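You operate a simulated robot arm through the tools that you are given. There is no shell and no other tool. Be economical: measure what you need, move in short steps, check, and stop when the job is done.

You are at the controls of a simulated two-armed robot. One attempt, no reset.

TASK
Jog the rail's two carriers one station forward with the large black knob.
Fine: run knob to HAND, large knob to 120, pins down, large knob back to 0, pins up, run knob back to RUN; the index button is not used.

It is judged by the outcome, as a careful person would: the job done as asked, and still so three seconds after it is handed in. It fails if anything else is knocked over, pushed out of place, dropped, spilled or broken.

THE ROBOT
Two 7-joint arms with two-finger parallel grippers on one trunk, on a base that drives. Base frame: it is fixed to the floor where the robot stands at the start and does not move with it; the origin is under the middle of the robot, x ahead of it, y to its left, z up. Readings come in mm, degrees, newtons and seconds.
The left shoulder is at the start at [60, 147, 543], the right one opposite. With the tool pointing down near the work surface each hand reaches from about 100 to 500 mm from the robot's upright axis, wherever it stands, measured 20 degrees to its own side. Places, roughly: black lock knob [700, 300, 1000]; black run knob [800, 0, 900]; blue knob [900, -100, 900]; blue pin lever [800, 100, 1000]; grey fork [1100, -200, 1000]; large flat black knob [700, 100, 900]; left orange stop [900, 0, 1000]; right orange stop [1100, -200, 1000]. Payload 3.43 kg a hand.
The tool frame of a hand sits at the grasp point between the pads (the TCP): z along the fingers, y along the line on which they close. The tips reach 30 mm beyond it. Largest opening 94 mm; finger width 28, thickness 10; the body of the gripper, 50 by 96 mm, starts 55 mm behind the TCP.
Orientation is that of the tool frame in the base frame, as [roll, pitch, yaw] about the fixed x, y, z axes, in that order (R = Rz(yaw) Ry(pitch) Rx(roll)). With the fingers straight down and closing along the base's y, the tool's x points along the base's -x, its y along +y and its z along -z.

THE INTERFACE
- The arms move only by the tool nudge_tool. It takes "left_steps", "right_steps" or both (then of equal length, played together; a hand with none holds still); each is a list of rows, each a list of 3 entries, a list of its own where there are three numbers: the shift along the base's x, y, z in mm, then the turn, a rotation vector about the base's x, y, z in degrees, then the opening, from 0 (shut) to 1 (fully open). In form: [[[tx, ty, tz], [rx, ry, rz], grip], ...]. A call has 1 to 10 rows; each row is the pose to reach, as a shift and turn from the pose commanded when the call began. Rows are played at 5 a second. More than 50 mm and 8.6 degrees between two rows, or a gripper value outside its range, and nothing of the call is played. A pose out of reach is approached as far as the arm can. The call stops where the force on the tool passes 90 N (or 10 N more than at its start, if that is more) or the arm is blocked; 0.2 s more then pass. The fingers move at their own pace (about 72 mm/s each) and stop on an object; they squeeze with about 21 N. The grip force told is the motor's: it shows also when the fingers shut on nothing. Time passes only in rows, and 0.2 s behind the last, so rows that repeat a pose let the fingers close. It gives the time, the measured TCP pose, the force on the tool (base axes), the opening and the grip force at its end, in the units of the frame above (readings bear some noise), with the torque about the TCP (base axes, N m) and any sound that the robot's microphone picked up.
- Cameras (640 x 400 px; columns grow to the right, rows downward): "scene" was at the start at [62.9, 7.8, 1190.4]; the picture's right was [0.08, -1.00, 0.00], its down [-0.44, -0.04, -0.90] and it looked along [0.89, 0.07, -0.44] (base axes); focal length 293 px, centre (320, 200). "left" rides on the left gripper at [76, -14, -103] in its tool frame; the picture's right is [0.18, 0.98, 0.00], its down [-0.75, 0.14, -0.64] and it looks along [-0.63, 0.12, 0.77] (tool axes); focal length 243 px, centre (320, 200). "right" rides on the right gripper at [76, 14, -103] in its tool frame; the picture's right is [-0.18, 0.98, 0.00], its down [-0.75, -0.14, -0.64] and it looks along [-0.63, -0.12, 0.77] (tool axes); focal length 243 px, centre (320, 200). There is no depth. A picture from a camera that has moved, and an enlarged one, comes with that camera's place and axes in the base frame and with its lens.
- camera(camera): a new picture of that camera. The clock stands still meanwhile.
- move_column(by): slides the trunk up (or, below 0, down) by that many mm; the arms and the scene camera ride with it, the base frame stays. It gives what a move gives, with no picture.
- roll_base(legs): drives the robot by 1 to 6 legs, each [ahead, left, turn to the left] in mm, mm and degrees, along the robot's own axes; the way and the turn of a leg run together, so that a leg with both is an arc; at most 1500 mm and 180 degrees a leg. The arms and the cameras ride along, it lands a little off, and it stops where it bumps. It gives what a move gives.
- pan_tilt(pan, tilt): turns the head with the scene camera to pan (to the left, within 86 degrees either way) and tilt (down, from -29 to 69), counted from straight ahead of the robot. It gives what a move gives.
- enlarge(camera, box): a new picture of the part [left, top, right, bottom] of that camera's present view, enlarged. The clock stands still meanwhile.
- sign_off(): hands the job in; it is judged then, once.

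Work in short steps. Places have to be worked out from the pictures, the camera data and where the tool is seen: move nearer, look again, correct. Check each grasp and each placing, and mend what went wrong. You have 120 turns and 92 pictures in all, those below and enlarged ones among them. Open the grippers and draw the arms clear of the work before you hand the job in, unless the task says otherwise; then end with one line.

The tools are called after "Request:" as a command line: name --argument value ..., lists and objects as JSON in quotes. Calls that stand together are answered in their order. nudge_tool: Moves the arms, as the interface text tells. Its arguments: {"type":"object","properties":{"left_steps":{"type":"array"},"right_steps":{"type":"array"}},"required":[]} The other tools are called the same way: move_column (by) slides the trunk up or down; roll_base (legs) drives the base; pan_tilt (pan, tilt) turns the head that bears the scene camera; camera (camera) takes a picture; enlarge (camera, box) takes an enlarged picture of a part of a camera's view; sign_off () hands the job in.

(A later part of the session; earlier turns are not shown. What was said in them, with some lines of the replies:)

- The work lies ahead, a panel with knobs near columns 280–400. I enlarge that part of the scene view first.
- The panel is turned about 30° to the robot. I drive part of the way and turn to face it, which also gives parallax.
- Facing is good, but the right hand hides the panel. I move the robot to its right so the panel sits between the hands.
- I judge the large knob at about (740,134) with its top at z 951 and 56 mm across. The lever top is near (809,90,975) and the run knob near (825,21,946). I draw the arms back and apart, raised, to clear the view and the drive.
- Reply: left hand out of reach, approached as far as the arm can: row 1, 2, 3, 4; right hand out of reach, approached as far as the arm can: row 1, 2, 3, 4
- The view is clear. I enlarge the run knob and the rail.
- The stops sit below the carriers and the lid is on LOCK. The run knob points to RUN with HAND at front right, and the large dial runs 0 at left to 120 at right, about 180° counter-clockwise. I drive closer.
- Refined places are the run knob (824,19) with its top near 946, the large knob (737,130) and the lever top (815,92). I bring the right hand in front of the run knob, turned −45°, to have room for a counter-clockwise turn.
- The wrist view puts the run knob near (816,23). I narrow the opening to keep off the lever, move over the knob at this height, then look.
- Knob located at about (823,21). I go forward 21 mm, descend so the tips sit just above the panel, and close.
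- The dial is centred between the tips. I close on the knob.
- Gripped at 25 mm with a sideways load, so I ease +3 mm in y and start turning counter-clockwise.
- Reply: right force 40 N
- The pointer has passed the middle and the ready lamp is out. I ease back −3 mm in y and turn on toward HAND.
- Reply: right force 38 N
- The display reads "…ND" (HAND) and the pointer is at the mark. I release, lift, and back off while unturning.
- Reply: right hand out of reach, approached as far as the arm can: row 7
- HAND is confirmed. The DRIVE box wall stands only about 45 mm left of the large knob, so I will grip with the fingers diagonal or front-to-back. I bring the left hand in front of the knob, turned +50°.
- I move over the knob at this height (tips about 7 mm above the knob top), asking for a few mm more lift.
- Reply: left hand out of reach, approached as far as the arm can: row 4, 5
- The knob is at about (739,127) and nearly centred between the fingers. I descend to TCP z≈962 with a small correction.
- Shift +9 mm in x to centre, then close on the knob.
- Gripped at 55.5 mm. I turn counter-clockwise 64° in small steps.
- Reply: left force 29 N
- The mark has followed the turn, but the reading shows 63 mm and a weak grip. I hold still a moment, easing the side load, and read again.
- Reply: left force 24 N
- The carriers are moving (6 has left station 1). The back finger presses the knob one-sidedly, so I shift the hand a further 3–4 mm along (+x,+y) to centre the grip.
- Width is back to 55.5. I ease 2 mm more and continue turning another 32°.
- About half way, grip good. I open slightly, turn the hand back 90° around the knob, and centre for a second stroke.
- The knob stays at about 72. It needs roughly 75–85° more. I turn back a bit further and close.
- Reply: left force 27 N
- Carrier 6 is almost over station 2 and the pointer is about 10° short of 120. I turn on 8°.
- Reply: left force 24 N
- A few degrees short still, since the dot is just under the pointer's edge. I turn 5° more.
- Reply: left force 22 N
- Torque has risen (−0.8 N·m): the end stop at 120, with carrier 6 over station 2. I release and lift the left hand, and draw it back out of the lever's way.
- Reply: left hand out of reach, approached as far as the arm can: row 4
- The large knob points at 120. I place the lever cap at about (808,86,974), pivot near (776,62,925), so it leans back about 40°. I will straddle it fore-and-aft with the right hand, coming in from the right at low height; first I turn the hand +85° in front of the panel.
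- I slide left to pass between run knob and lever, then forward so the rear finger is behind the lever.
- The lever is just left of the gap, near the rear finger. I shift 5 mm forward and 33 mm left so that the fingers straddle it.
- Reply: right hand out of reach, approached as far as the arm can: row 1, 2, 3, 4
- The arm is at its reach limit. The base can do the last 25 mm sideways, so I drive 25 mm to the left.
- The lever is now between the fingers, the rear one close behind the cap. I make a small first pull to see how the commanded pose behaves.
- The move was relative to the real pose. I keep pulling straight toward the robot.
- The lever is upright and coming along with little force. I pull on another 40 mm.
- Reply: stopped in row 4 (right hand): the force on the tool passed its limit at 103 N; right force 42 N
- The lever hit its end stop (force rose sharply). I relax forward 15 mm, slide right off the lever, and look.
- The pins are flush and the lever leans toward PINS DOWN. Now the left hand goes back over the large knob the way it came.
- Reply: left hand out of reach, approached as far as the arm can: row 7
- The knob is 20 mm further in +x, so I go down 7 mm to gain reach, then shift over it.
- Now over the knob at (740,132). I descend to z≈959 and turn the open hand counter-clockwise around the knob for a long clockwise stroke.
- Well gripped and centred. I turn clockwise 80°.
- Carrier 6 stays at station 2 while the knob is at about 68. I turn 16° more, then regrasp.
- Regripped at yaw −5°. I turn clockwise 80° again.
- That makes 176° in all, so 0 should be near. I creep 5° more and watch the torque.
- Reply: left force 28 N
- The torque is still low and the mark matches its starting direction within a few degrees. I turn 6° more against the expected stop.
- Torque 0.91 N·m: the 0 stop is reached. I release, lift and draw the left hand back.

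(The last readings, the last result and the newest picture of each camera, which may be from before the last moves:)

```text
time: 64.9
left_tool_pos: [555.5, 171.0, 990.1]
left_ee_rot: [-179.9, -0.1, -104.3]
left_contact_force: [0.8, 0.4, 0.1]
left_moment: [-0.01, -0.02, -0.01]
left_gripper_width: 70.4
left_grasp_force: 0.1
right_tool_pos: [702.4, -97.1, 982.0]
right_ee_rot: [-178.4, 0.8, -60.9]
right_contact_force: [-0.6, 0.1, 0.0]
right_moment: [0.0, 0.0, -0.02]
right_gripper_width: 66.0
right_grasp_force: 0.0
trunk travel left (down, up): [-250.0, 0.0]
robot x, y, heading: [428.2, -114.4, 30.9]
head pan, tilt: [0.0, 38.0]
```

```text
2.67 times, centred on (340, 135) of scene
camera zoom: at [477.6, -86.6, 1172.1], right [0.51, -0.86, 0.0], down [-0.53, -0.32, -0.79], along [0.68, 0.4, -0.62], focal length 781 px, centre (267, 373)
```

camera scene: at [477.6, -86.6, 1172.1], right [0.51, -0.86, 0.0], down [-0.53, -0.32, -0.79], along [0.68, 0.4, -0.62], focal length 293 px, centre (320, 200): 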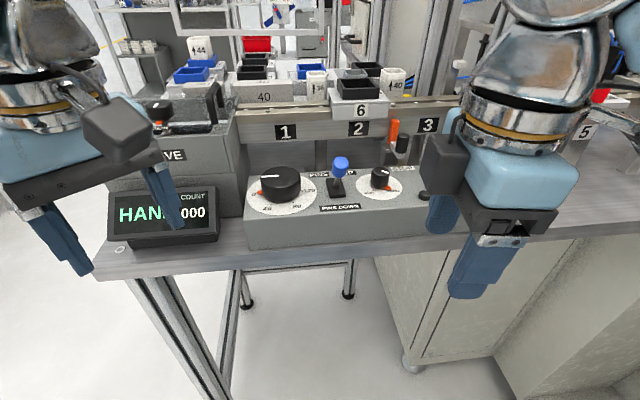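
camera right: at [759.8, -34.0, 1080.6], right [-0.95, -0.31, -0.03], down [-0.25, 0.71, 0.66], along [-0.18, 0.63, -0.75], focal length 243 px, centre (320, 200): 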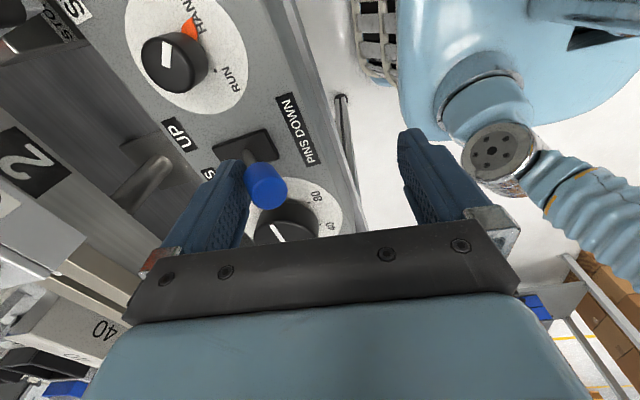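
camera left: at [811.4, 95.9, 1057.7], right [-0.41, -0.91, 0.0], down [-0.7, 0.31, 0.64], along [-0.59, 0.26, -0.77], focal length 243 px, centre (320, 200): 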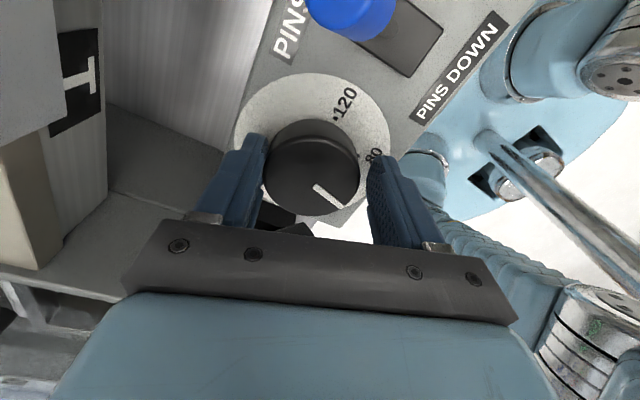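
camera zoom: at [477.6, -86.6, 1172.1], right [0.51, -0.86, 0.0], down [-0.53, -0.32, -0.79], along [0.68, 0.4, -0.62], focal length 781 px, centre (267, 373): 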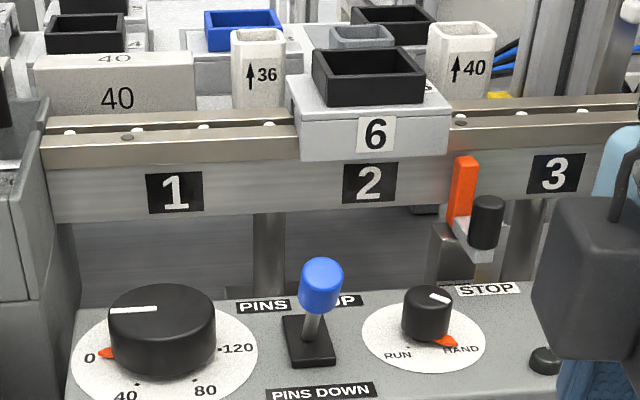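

The large knob is back at 0. Next, pins up: I close the right hand's fingers, bring it in front of the lever, and then push the lever back.

Request:
nudge_tool --right_steps '[[[-10, 30, 0], [0, 0, 0], 0.3], [[-20, 62, 0], [0, 0, 0], 0.05], [[-25, 95, -2], [0, 0, 0], 0.05], [[0, 110, -4], [0, 0, 0], 0.05], [[17, 121, -4], [0, 0, 0], 0.05]]'

Request:
camera --camera "right"

Request:
enlarge --camera "scene" --box '[220, 90, 460, 240]'

```text
time: 66.1
left_tool_pos: [553.9, 170.3, 991.7]
left_ee_rot: [179.9, 0.1, -104.1]
left_contact_force: [0.5, -0.1, 0.0]
left_moment: [0.01, -0.01, 0.01]
left_gripper_width: 70.6
left_grasp_force: 0.1
right_tool_pos: [715.7, 22.1, 978.2]
right_ee_rot: [-178.4, 0.9, -60.8]
right_contact_force: [-1.0, -0.2, -0.5]
right_moment: [-0.02, 0.0, 0.0]
right_gripper_width: 4.7
right_grasp_force: 0.0
trunk travel left (down, up): [-250.0, 0.0]
robot x, y, heading: [430.6, -116.0, 30.9]
head pan, tilt: [0.0, 38.0]
```

```text
30 pictures are left
camera right: at [739.4, -53.7, 1078.8], right [-0.95, -0.32, -0.02], down [-0.25, 0.71, 0.66], along [-0.19, 0.63, -0.75], focal length 243 px, centre (320, 200)
```

right: 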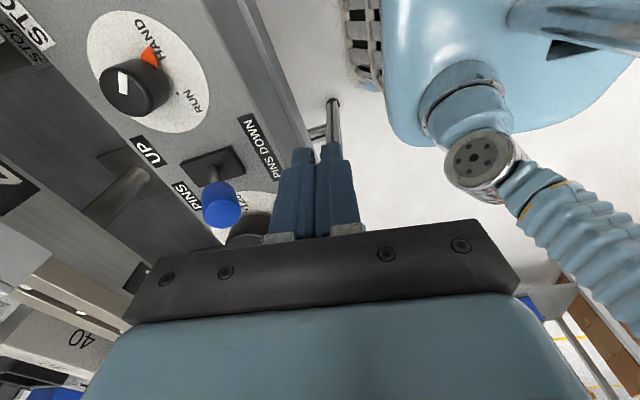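

```text
2.67 times, centred on (340, 165) of scene
camera zoom: at [477.4, -86.5, 1172.1], right [0.51, -0.86, 0.0], down [-0.53, -0.32, -0.79], along [0.68, 0.4, -0.62], focal length 781 px, centre (267, 293)
```

zoom: 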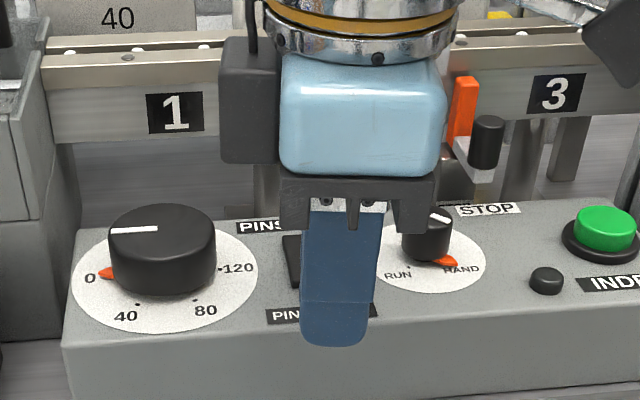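

The lever is about 50 mm ahead and 8 mm to the left of the closed fingers. I correct sideways and push forward.

Request:
nudge_tool --right_steps '[[[-4, 7, 0], [0, 0, 0], 0], [[7, 13.5, 0], [0, 0, 0], 0], [[18, 20, 0], [0, 0, 0], 0], [[28, 26, 0], [0, 0, 0], 0], [[37, 31.5, 0], [0, 0, 0], 0], [[45, 36.5, 0], [0, 0, 0], 0], [[53, 41.5, 0], [0, 0, 0], 0]]'

Request:
camera --camera "right"

```text
time: 67.7
left_tool_pos: [553.6, 168.9, 990.7]
left_ee_rot: [-180.0, 0.0, -104.2]
left_contact_force: [-0.4, -0.3, -0.2]
left_moment: [0.02, 0.0, -0.01]
left_gripper_width: 70.5
left_grasp_force: 0.1
right_tool_pos: [766.1, 64.3, 976.7]
right_ee_rot: [-178.3, 0.8, -60.9]
right_contact_force: [0.2, 0.0, 0.1]
right_moment: [0.0, 0.02, 0.01]
right_gripper_width: 0.0
right_grasp_force: 20.9
trunk travel left (down, up): [-250.0, 0.0]
robot x, y, heading: [428.1, -112.1, 30.7]
head pan, tilt: [0.0, 38.0]
```

```text
28 pictures are left
camera right: at [790.4, -12.9, 1078.6], right [-0.95, -0.32, -0.02], down [-0.25, 0.71, 0.66], along [-0.19, 0.63, -0.75], focal length 243 px, centre (320, 200)
```

right: 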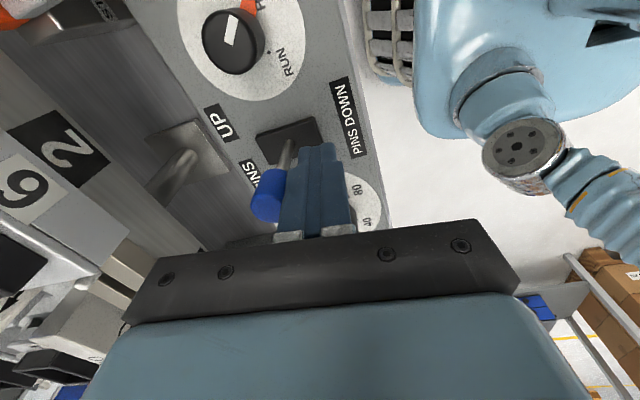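

The lever is past upright and moving lightly. I push on up to 25 mm more.

Request:
nudge_tool --right_steps '[[[6, 3.6, 0], [0, 0, 0], 0], [[12, 7.2, 0], [0, 0, 0], 0], [[17, 10.3, 0], [0, 0, 0], 0], [[21, 12.8, 0], [0, 0, 0], 0]]'

Request:
camera --camera "right"

```text
time: 68.7
left_tool_pos: [552.6, 167.6, 991.0]
left_ee_rot: [-179.9, 0.1, -104.2]
left_contact_force: [-0.6, 0.8, 0.1]
left_moment: [-0.01, 0.03, -0.02]
left_gripper_width: 70.5
left_grasp_force: 0.0
right_tool_pos: [784.4, 75.0, 976.2]
right_ee_rot: [-178.5, 0.9, -60.7]
right_contact_force: [-25.0, -18.1, -6.4]
right_moment: [-0.53, 0.82, -0.08]
right_gripper_width: 0.1
right_grasp_force: 21.3
trunk travel left (down, up): [-250.0, 0.0]
robot x, y, heading: [426.3, -114.8, 30.9]
head pan, tilt: [0.0, 38.0]
```

```text
27 pictures are left
camera right: at [808.7, -2.1, 1079.4], right [-0.95, -0.32, -0.02], down [-0.26, 0.71, 0.66], along [-0.19, 0.63, -0.75], focal length 243 px, centre (320, 200)
```

right: 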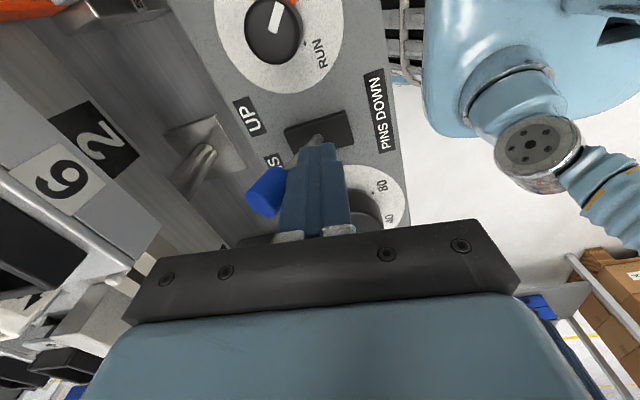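

Resistance of about 31 N means the lever's up stop. I back off and look.

Request:
nudge_tool --right_steps '[[[-20, -12, 0], [0, 0, 0], 0], [[-45, -27, 0], [0, 0, 0], 0.1], [[-75, -45, 3], [0, 0, 0], 0.3], [[-90, -80, 5], [0, 0, 0], 0.5], [[-80, -125, 5], [0, 0, 0], 0.5], [[-70, -165, 5], [0, 0, 0], 0.5]]'

Request:
enlarge --camera "scene" --box '[220, 60, 460, 210]'

```text
time: 70.1
left_tool_pos: [553.7, 170.1, 991.3]
left_ee_rot: [-180.0, 0.2, -104.2]
left_contact_force: [-0.4, 0.6, -0.1]
left_moment: [-0.02, 0.0, 0.04]
left_gripper_width: 70.5
left_grasp_force: 0.1
right_tool_pos: [719.4, -89.4, 982.5]
right_ee_rot: [-178.4, 0.9, -60.9]
right_contact_force: [-0.5, 0.0, 0.3]
right_moment: [0.02, -0.02, 0.0]
right_gripper_width: 47.0
right_grasp_force: 0.1
trunk travel left (down, up): [-250.0, 0.0]
robot x, y, heading: [425.8, -117.2, 30.9]
head pan, tilt: [0.0, 38.0]
```

```text
2.67 times, centred on (340, 135) of scene
camera zoom: at [477.4, -86.2, 1172.1], right [0.51, -0.86, 0.0], down [-0.53, -0.32, -0.79], along [0.68, 0.4, -0.62], focal length 781 px, centre (267, 373)
```

zoom: 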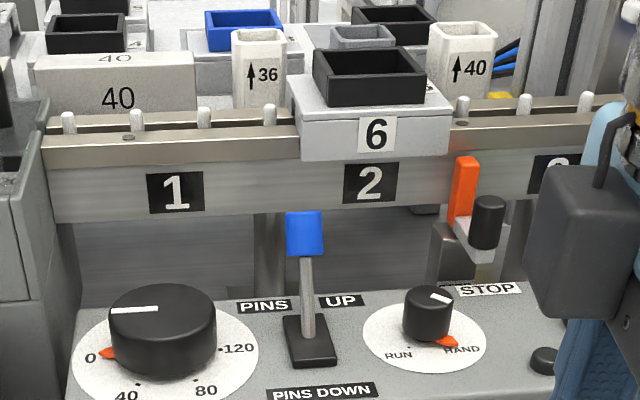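

Pins are up again and the carriers stay. Now the right hand goes over the run knob at yaw about −107° for the turn back to RUN.

Request:
nudge_tool --right_steps '[[[10, 12, 2], [0, 0, -7.7], 0.5], [[30, 30, 3], [0, 0, -15.4], 0.5], [[50, 50, 3], [0, 0, -23], 0.5], [[70, 70, 3], [0, 0, -31], 0.5], [[88, 90, 3], [0, 0, -38.5], 0.5], [[104, 107, 3], [0, 0, -46], 0.5], [[104, 107, 3], [0, 0, -46], 0.5]]'

Request:
camera --camera "right"

```text
time: 71.7
left_tool_pos: [554.6, 169.7, 991.1]
left_ee_rot: [180.0, -0.1, -104.2]
left_contact_force: [-0.7, 0.4, -0.2]
left_moment: [-0.04, 0.02, 0.0]
left_gripper_width: 70.4
left_grasp_force: 0.0
right_tool_pos: [823.4, 17.8, 985.6]
right_ee_rot: [-178.4, 0.9, -107.0]
right_contact_force: [-1.0, -0.2, 0.1]
right_moment: [-0.01, 0.01, -0.02]
right_gripper_width: 46.8
right_grasp_force: 0.1
trunk travel left (down, up): [-250.0, 0.0]
robot x, y, heading: [426.6, -113.0, 30.9]
head pan, tilt: [0.0, 38.0]
```

```text
25 pictures are left
camera right: at [784.4, -50.8, 1087.4], right [-0.89, 0.46, -0.02], down [0.34, 0.68, 0.66], along [0.32, 0.57, -0.75], focal length 243 px, centre (320, 200)
```

right: 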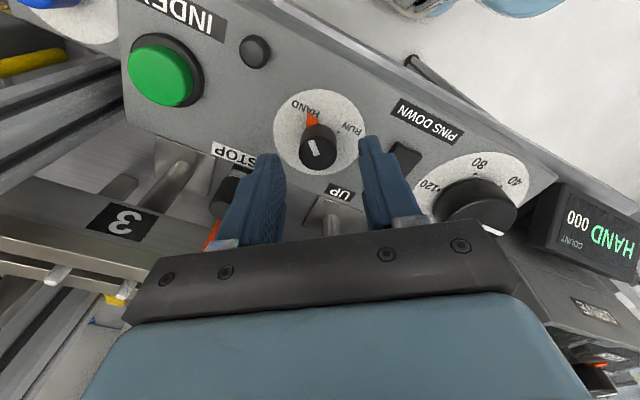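

Centred over the knob. I descend 29 mm and close.

Request:
nudge_tool --right_steps '[[[1, 0, -15], [0, 0, 0], 0.5], [[1, 0, -29], [0, 0, 0], 0.5], [[1, 0, -29], [0, 0, 0], 0.15], [[1, 0, -29], [0, 0, 0], 0.15], [[1, 0, -29], [0, 0, 0], 0.15]]'

```text
time: 72.9
left_tool_pos: [554.6, 169.8, 991.0]
left_ee_rot: [-180.0, 0.1, -104.1]
left_contact_force: [0.4, -0.6, 0.2]
left_moment: [0.0, 0.02, -0.02]
left_gripper_width: 70.7
left_grasp_force: 0.1
right_tool_pos: [825.5, 17.0, 956.8]
right_ee_rot: [-178.3, 0.9, -107.0]
right_contact_force: [6.1, -1.3, 4.4]
right_moment: [0.26, 0.72, -0.15]
right_gripper_width: 26.2
right_grasp_force: 44.8
trunk travel left (down, up): [-250.0, 0.0]
robot x, y, heading: [428.4, -115.2, 31.0]
head pan, tilt: [0.0, 38.0]
```

Gripped. I turn clockwise 80°.

Request:
nudge_tool --right_steps '[[[0, 0, 0], [0, 0, -8], 0.15], [[0, 0, 0], [0, 0, -16], 0.15], [[0, 0, 0], [0, 0, -24], 0.15], [[0, 0, 0], [0, 0, -32], 0.15], [[0, 0, 0], [0, 0, -40], 0.15], [[0, 0, 0], [0, 0, -48], 0.15], [[0, 0, 0], [0, 0, -56], 0.15], [[0, 0, 0], [0, 0, -64], 0.15], [[0, 0, 0], [0, 0, -72], 0.15], [[0, 0, 0], [0, 0, -80], 0.15]]'

Request:
camera --camera "right"

```text
time: 75.1
left_tool_pos: [553.8, 172.3, 990.0]
left_ee_rot: [-179.9, -0.1, -104.2]
left_contact_force: [-0.3, 0.4, -0.3]
left_moment: [-0.03, -0.02, -0.05]
left_gripper_width: 70.4
left_grasp_force: 0.0
right_tool_pos: [822.1, 21.8, 956.6]
right_ee_rot: [-178.6, 0.9, 173.1]
right_contact_force: [-4.6, 37.9, 6.9]
right_moment: [1.82, 1.09, 0.15]
right_gripper_width: 25.8
right_grasp_force: 45.3
trunk travel left (down, up): [-250.0, 0.0]
robot x, y, heading: [425.7, -114.0, 30.8]
head pan, tilt: [0.0, 38.0]
```

```text
24 pictures are left
camera right: at [747.8, 47.6, 1058.7], right [0.3, 0.95, -0.02], down [0.72, -0.21, 0.66], along [0.62, -0.21, -0.75], focal length 243 px, centre (320, 200)
```

right: 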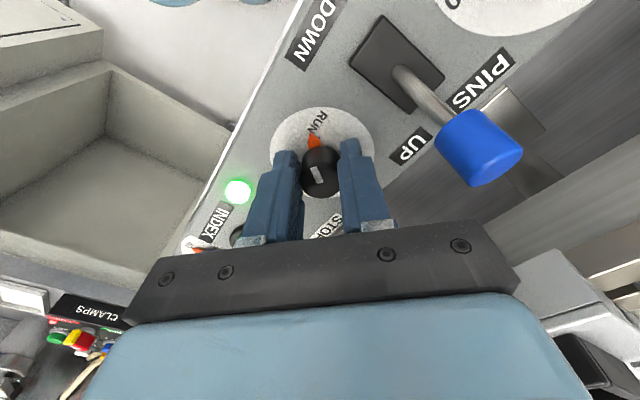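

The lamp is green again and the pointer is nearly at RUN. I ease +3 mm in y and turn a last 10°, watching the torque.

Request:
nudge_tool --right_steps '[[[0, 3, 0], [0, 0, -4], 0.15], [[0, 3, 0], [0, 0, -8], 0.15], [[0, 3, 0], [0, 0, -10], 0.15], [[0, 3, 0], [0, 0, -10], 0.15]]'

```text
time: 76.1
left_tool_pos: [552.8, 172.1, 989.7]
left_ee_rot: [-179.9, -0.1, -104.1]
left_contact_force: [-0.7, 0.3, -1.1]
left_moment: [0.0, 0.0, -0.03]
left_gripper_width: 70.6
left_grasp_force: 0.0
right_tool_pos: [821.9, 22.0, 956.5]
right_ee_rot: [-178.4, 1.0, 163.0]
right_contact_force: [-5.2, 24.8, 11.6]
right_moment: [1.61, 0.13, 0.1]
right_gripper_width: 26.1
right_grasp_force: 45.0
trunk travel left (down, up): [-250.0, 0.0]
robot x, y, heading: [426.5, -115.7, 30.8]
head pan, tilt: [0.0, 38.0]
```

The hand is back at the yaw of the first grip at RUN. I release, lift and withdraw to check.

Request:
nudge_tool --right_steps '[[[0, 0, 0], [0, 0, 0], 0.5], [[0, 0, 0], [0, 0, 0], 0.5], [[0, 0, 15], [0, 0, 0], 0.5], [[0, 0, 28], [0, 0, 0], 0.5], [[-20, 6, 28], [0, 0, 4], 0.5], [[-50, 5, 28], [0, 0, 12], 0.5], [[-75, -25, 28], [0, 0, 20], 0.5], [[-85, -70, 28], [0, 0, 28], 0.5], [[-85, -115, 28], [0, 0, 36], 0.5], [[-80, -160, 28], [0, 0, 44], 0.5]]'

Request:
camera --camera "scene"

Request:
enlarge --camera "scene" --box '[220, 80, 460, 230]'

```text
time: 78.3
left_tool_pos: [557.0, 168.9, 990.6]
left_ee_rot: [179.9, 0.0, -104.2]
left_contact_force: [1.3, 0.4, -0.2]
left_moment: [-0.04, 0.14, 0.0]
left_gripper_width: 70.5
left_grasp_force: 0.1
right_tool_pos: [744.8, -135.3, 979.3]
right_ee_rot: [-178.3, 0.8, -152.6]
right_contact_force: [3.0, -0.5, -1.6]
right_moment: [0.01, 0.22, -0.02]
right_gripper_width: 47.3
right_grasp_force: 0.0
right hand out of reach, approached as far as the arm can: row 4
trunk travel left (down, up): [-250.0, 0.0]
robot x, y, heading: [427.2, -118.7, 30.5]
head pan, tilt: [0.0, 38.0]
```

```text
23 pictures are left
camera scene: at [480.4, -86.2, 1171.9], right [0.51, -0.86, 0.0], down [-0.53, -0.32, -0.79], along [0.67, 0.4, -0.62], focal length 293 px, centre (320, 200)
```

scene: 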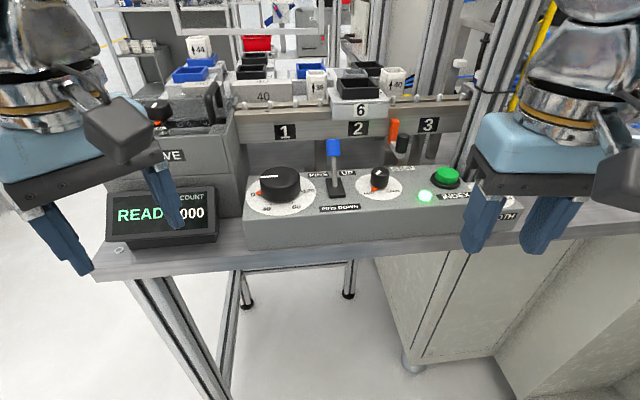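

```text
2.67 times, centred on (340, 155) of scene
camera zoom: at [480.4, -86.2, 1171.9], right [0.51, -0.86, 0.0], down [-0.53, -0.32, -0.79], along [0.67, 0.4, -0.62], focal length 781 px, centre (267, 320)
```

zoom: 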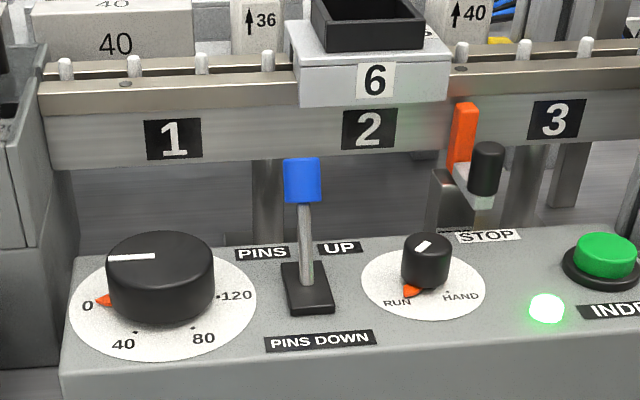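

READY, RUN, pins up, large knob at 0, carrier 6 at station 2. I back the robot away straight and look at carrier 10 near station 4.

Request:
roll_base --legs '[[-200, 0, 0]]'

Request:
pan_tilt --pan -10 --tilt 28

Request:
camera --camera "scene"

```text
time: 79.9
left_tool_pos: [382.7, 66.4, 989.9]
left_ee_rot: [180.0, 0.1, -104.2]
left_contact_force: [-0.2, 0.6, 0.5]
left_moment: [0.0, -0.03, 0.01]
left_gripper_width: 70.5
left_grasp_force: 0.2
right_tool_pos: [571.4, -239.2, 980.1]
right_ee_rot: [-178.4, 0.9, -153.1]
right_contact_force: [0.2, 1.0, 0.1]
right_moment: [0.0, 0.01, -0.03]
right_gripper_width: 47.0
right_grasp_force: 0.0
trunk travel left (down, up): [-250.0, 0.0]
robot x, y, heading: [256.4, -219.3, 30.7]
head pan, tilt: [0.0, 38.0]
```

```text
time: 80.6
left_tool_pos: [383.3, 67.7, 990.4]
left_ee_rot: [179.8, 0.0, -104.3]
left_contact_force: [0.2, -0.3, -0.3]
left_moment: [-0.01, 0.0, 0.0]
left_gripper_width: 70.5
left_grasp_force: 0.0
right_tool_pos: [572.4, -240.0, 981.1]
right_ee_rot: [-178.4, 0.6, -153.1]
right_contact_force: [0.1, -1.0, 0.6]
right_moment: [0.02, 0.03, 0.0]
right_gripper_width: 47.0
right_grasp_force: 0.1
trunk travel left (down, up): [-250.0, 0.0]
robot x, y, heading: [254.9, -217.6, 30.7]
head pan, tilt: [-10.0, 28.0]
```

```text
21 pictures are left
camera scene: at [316.9, -200.5, 1187.6], right [0.35, -0.94, 0.0], down [-0.44, -0.17, -0.88], along [0.83, 0.31, -0.47], focal length 293 px, centre (320, 200)
```

scene: 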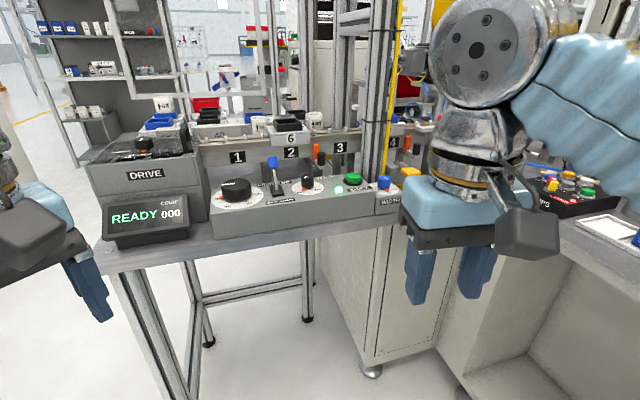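

The right hand hides station 4. I draw it back and to the right, and look again.

Request:
nudge_tool --right_steps '[[[-20, -40, -10], [0, 0, 0], 0.6], [[-40, -80, -20], [0, 0, 0], 0.6], [[-60, -120, -30], [0, 0, 0], 0.6], [[-80, -150, -40], [0, 0, 0], 0.6]]'

Request:
enlarge --camera "scene" --box '[250, 90, 490, 240]'

```text
time: 81.6
left_tool_pos: [382.5, 67.7, 989.8]
left_ee_rot: [180.0, 0.0, -104.3]
left_contact_force: [-0.4, 0.6, -0.3]
left_moment: [-0.02, -0.01, 0.03]
left_gripper_width: 70.7
left_grasp_force: 0.0
right_tool_pos: [493.6, -392.1, 942.9]
right_ee_rot: [-178.3, 0.7, -153.2]
right_contact_force: [0.3, -0.2, -1.2]
right_moment: [0.06, 0.05, 0.0]
right_gripper_width: 56.2
right_grasp_force: 0.0
trunk travel left (down, up): [-250.0, 0.0]
robot x, y, heading: [254.6, -217.6, 30.6]
head pan, tilt: [-10.0, 28.0]
```

```text
2.67 times, centred on (370, 165) of scene
camera zoom: at [317.2, -200.6, 1187.6], right [0.35, -0.94, 0.0], down [-0.44, -0.17, -0.88], along [0.83, 0.31, -0.47], focal length 781 px, centre (187, 293)
```

zoom: 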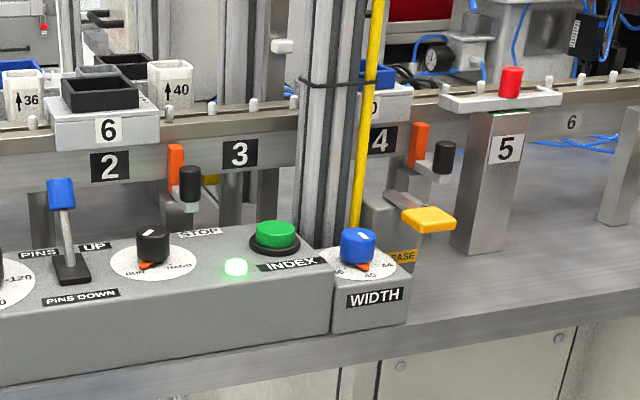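

Carrier 10 is at station 4 and carrier 6 at station 2, with all controls back in place. I open the grippers fully, then hand in.

Request:
nudge_tool --left_steps '[[[0, 0, 0], [0, 0, 0], 1], [[0, 0, 0], [0, 0, 0], 1]]' --right_steps '[[[0, 0, 0], [0, 0, 0], 1], [[0, 0, 0], [0, 0, 0], 1]]'

Request:
sign_off

```text
time: 82.2
left_tool_pos: [382.7, 67.5, 990.8]
left_ee_rot: [-179.9, 0.0, -104.3]
left_contact_force: [0.0, -0.7, -0.4]
left_moment: [0.0, -0.03, -0.02]
left_gripper_width: 94.0
left_grasp_force: 0.1
right_tool_pos: [493.1, -390.7, 943.4]
right_ee_rot: [-178.4, 0.8, -153.1]
right_contact_force: [-0.4, -0.2, 0.1]
right_moment: [-0.01, 0.02, -0.01]
right_gripper_width: 94.0
right_grasp_force: 0.0
trunk travel left (down, up): [-250.0, 0.0]
robot x, y, heading: [254.8, -217.9, 30.6]
head pan, tilt: [-10.0, 28.0]
```

```text
The job is handed in.
```

Both carriers moved one station forward (6 to station 2, 10 to station 4); the large knob is back at 0, pins are up, the run knob is on RUN, the display reads READY, and the index button was not touched.
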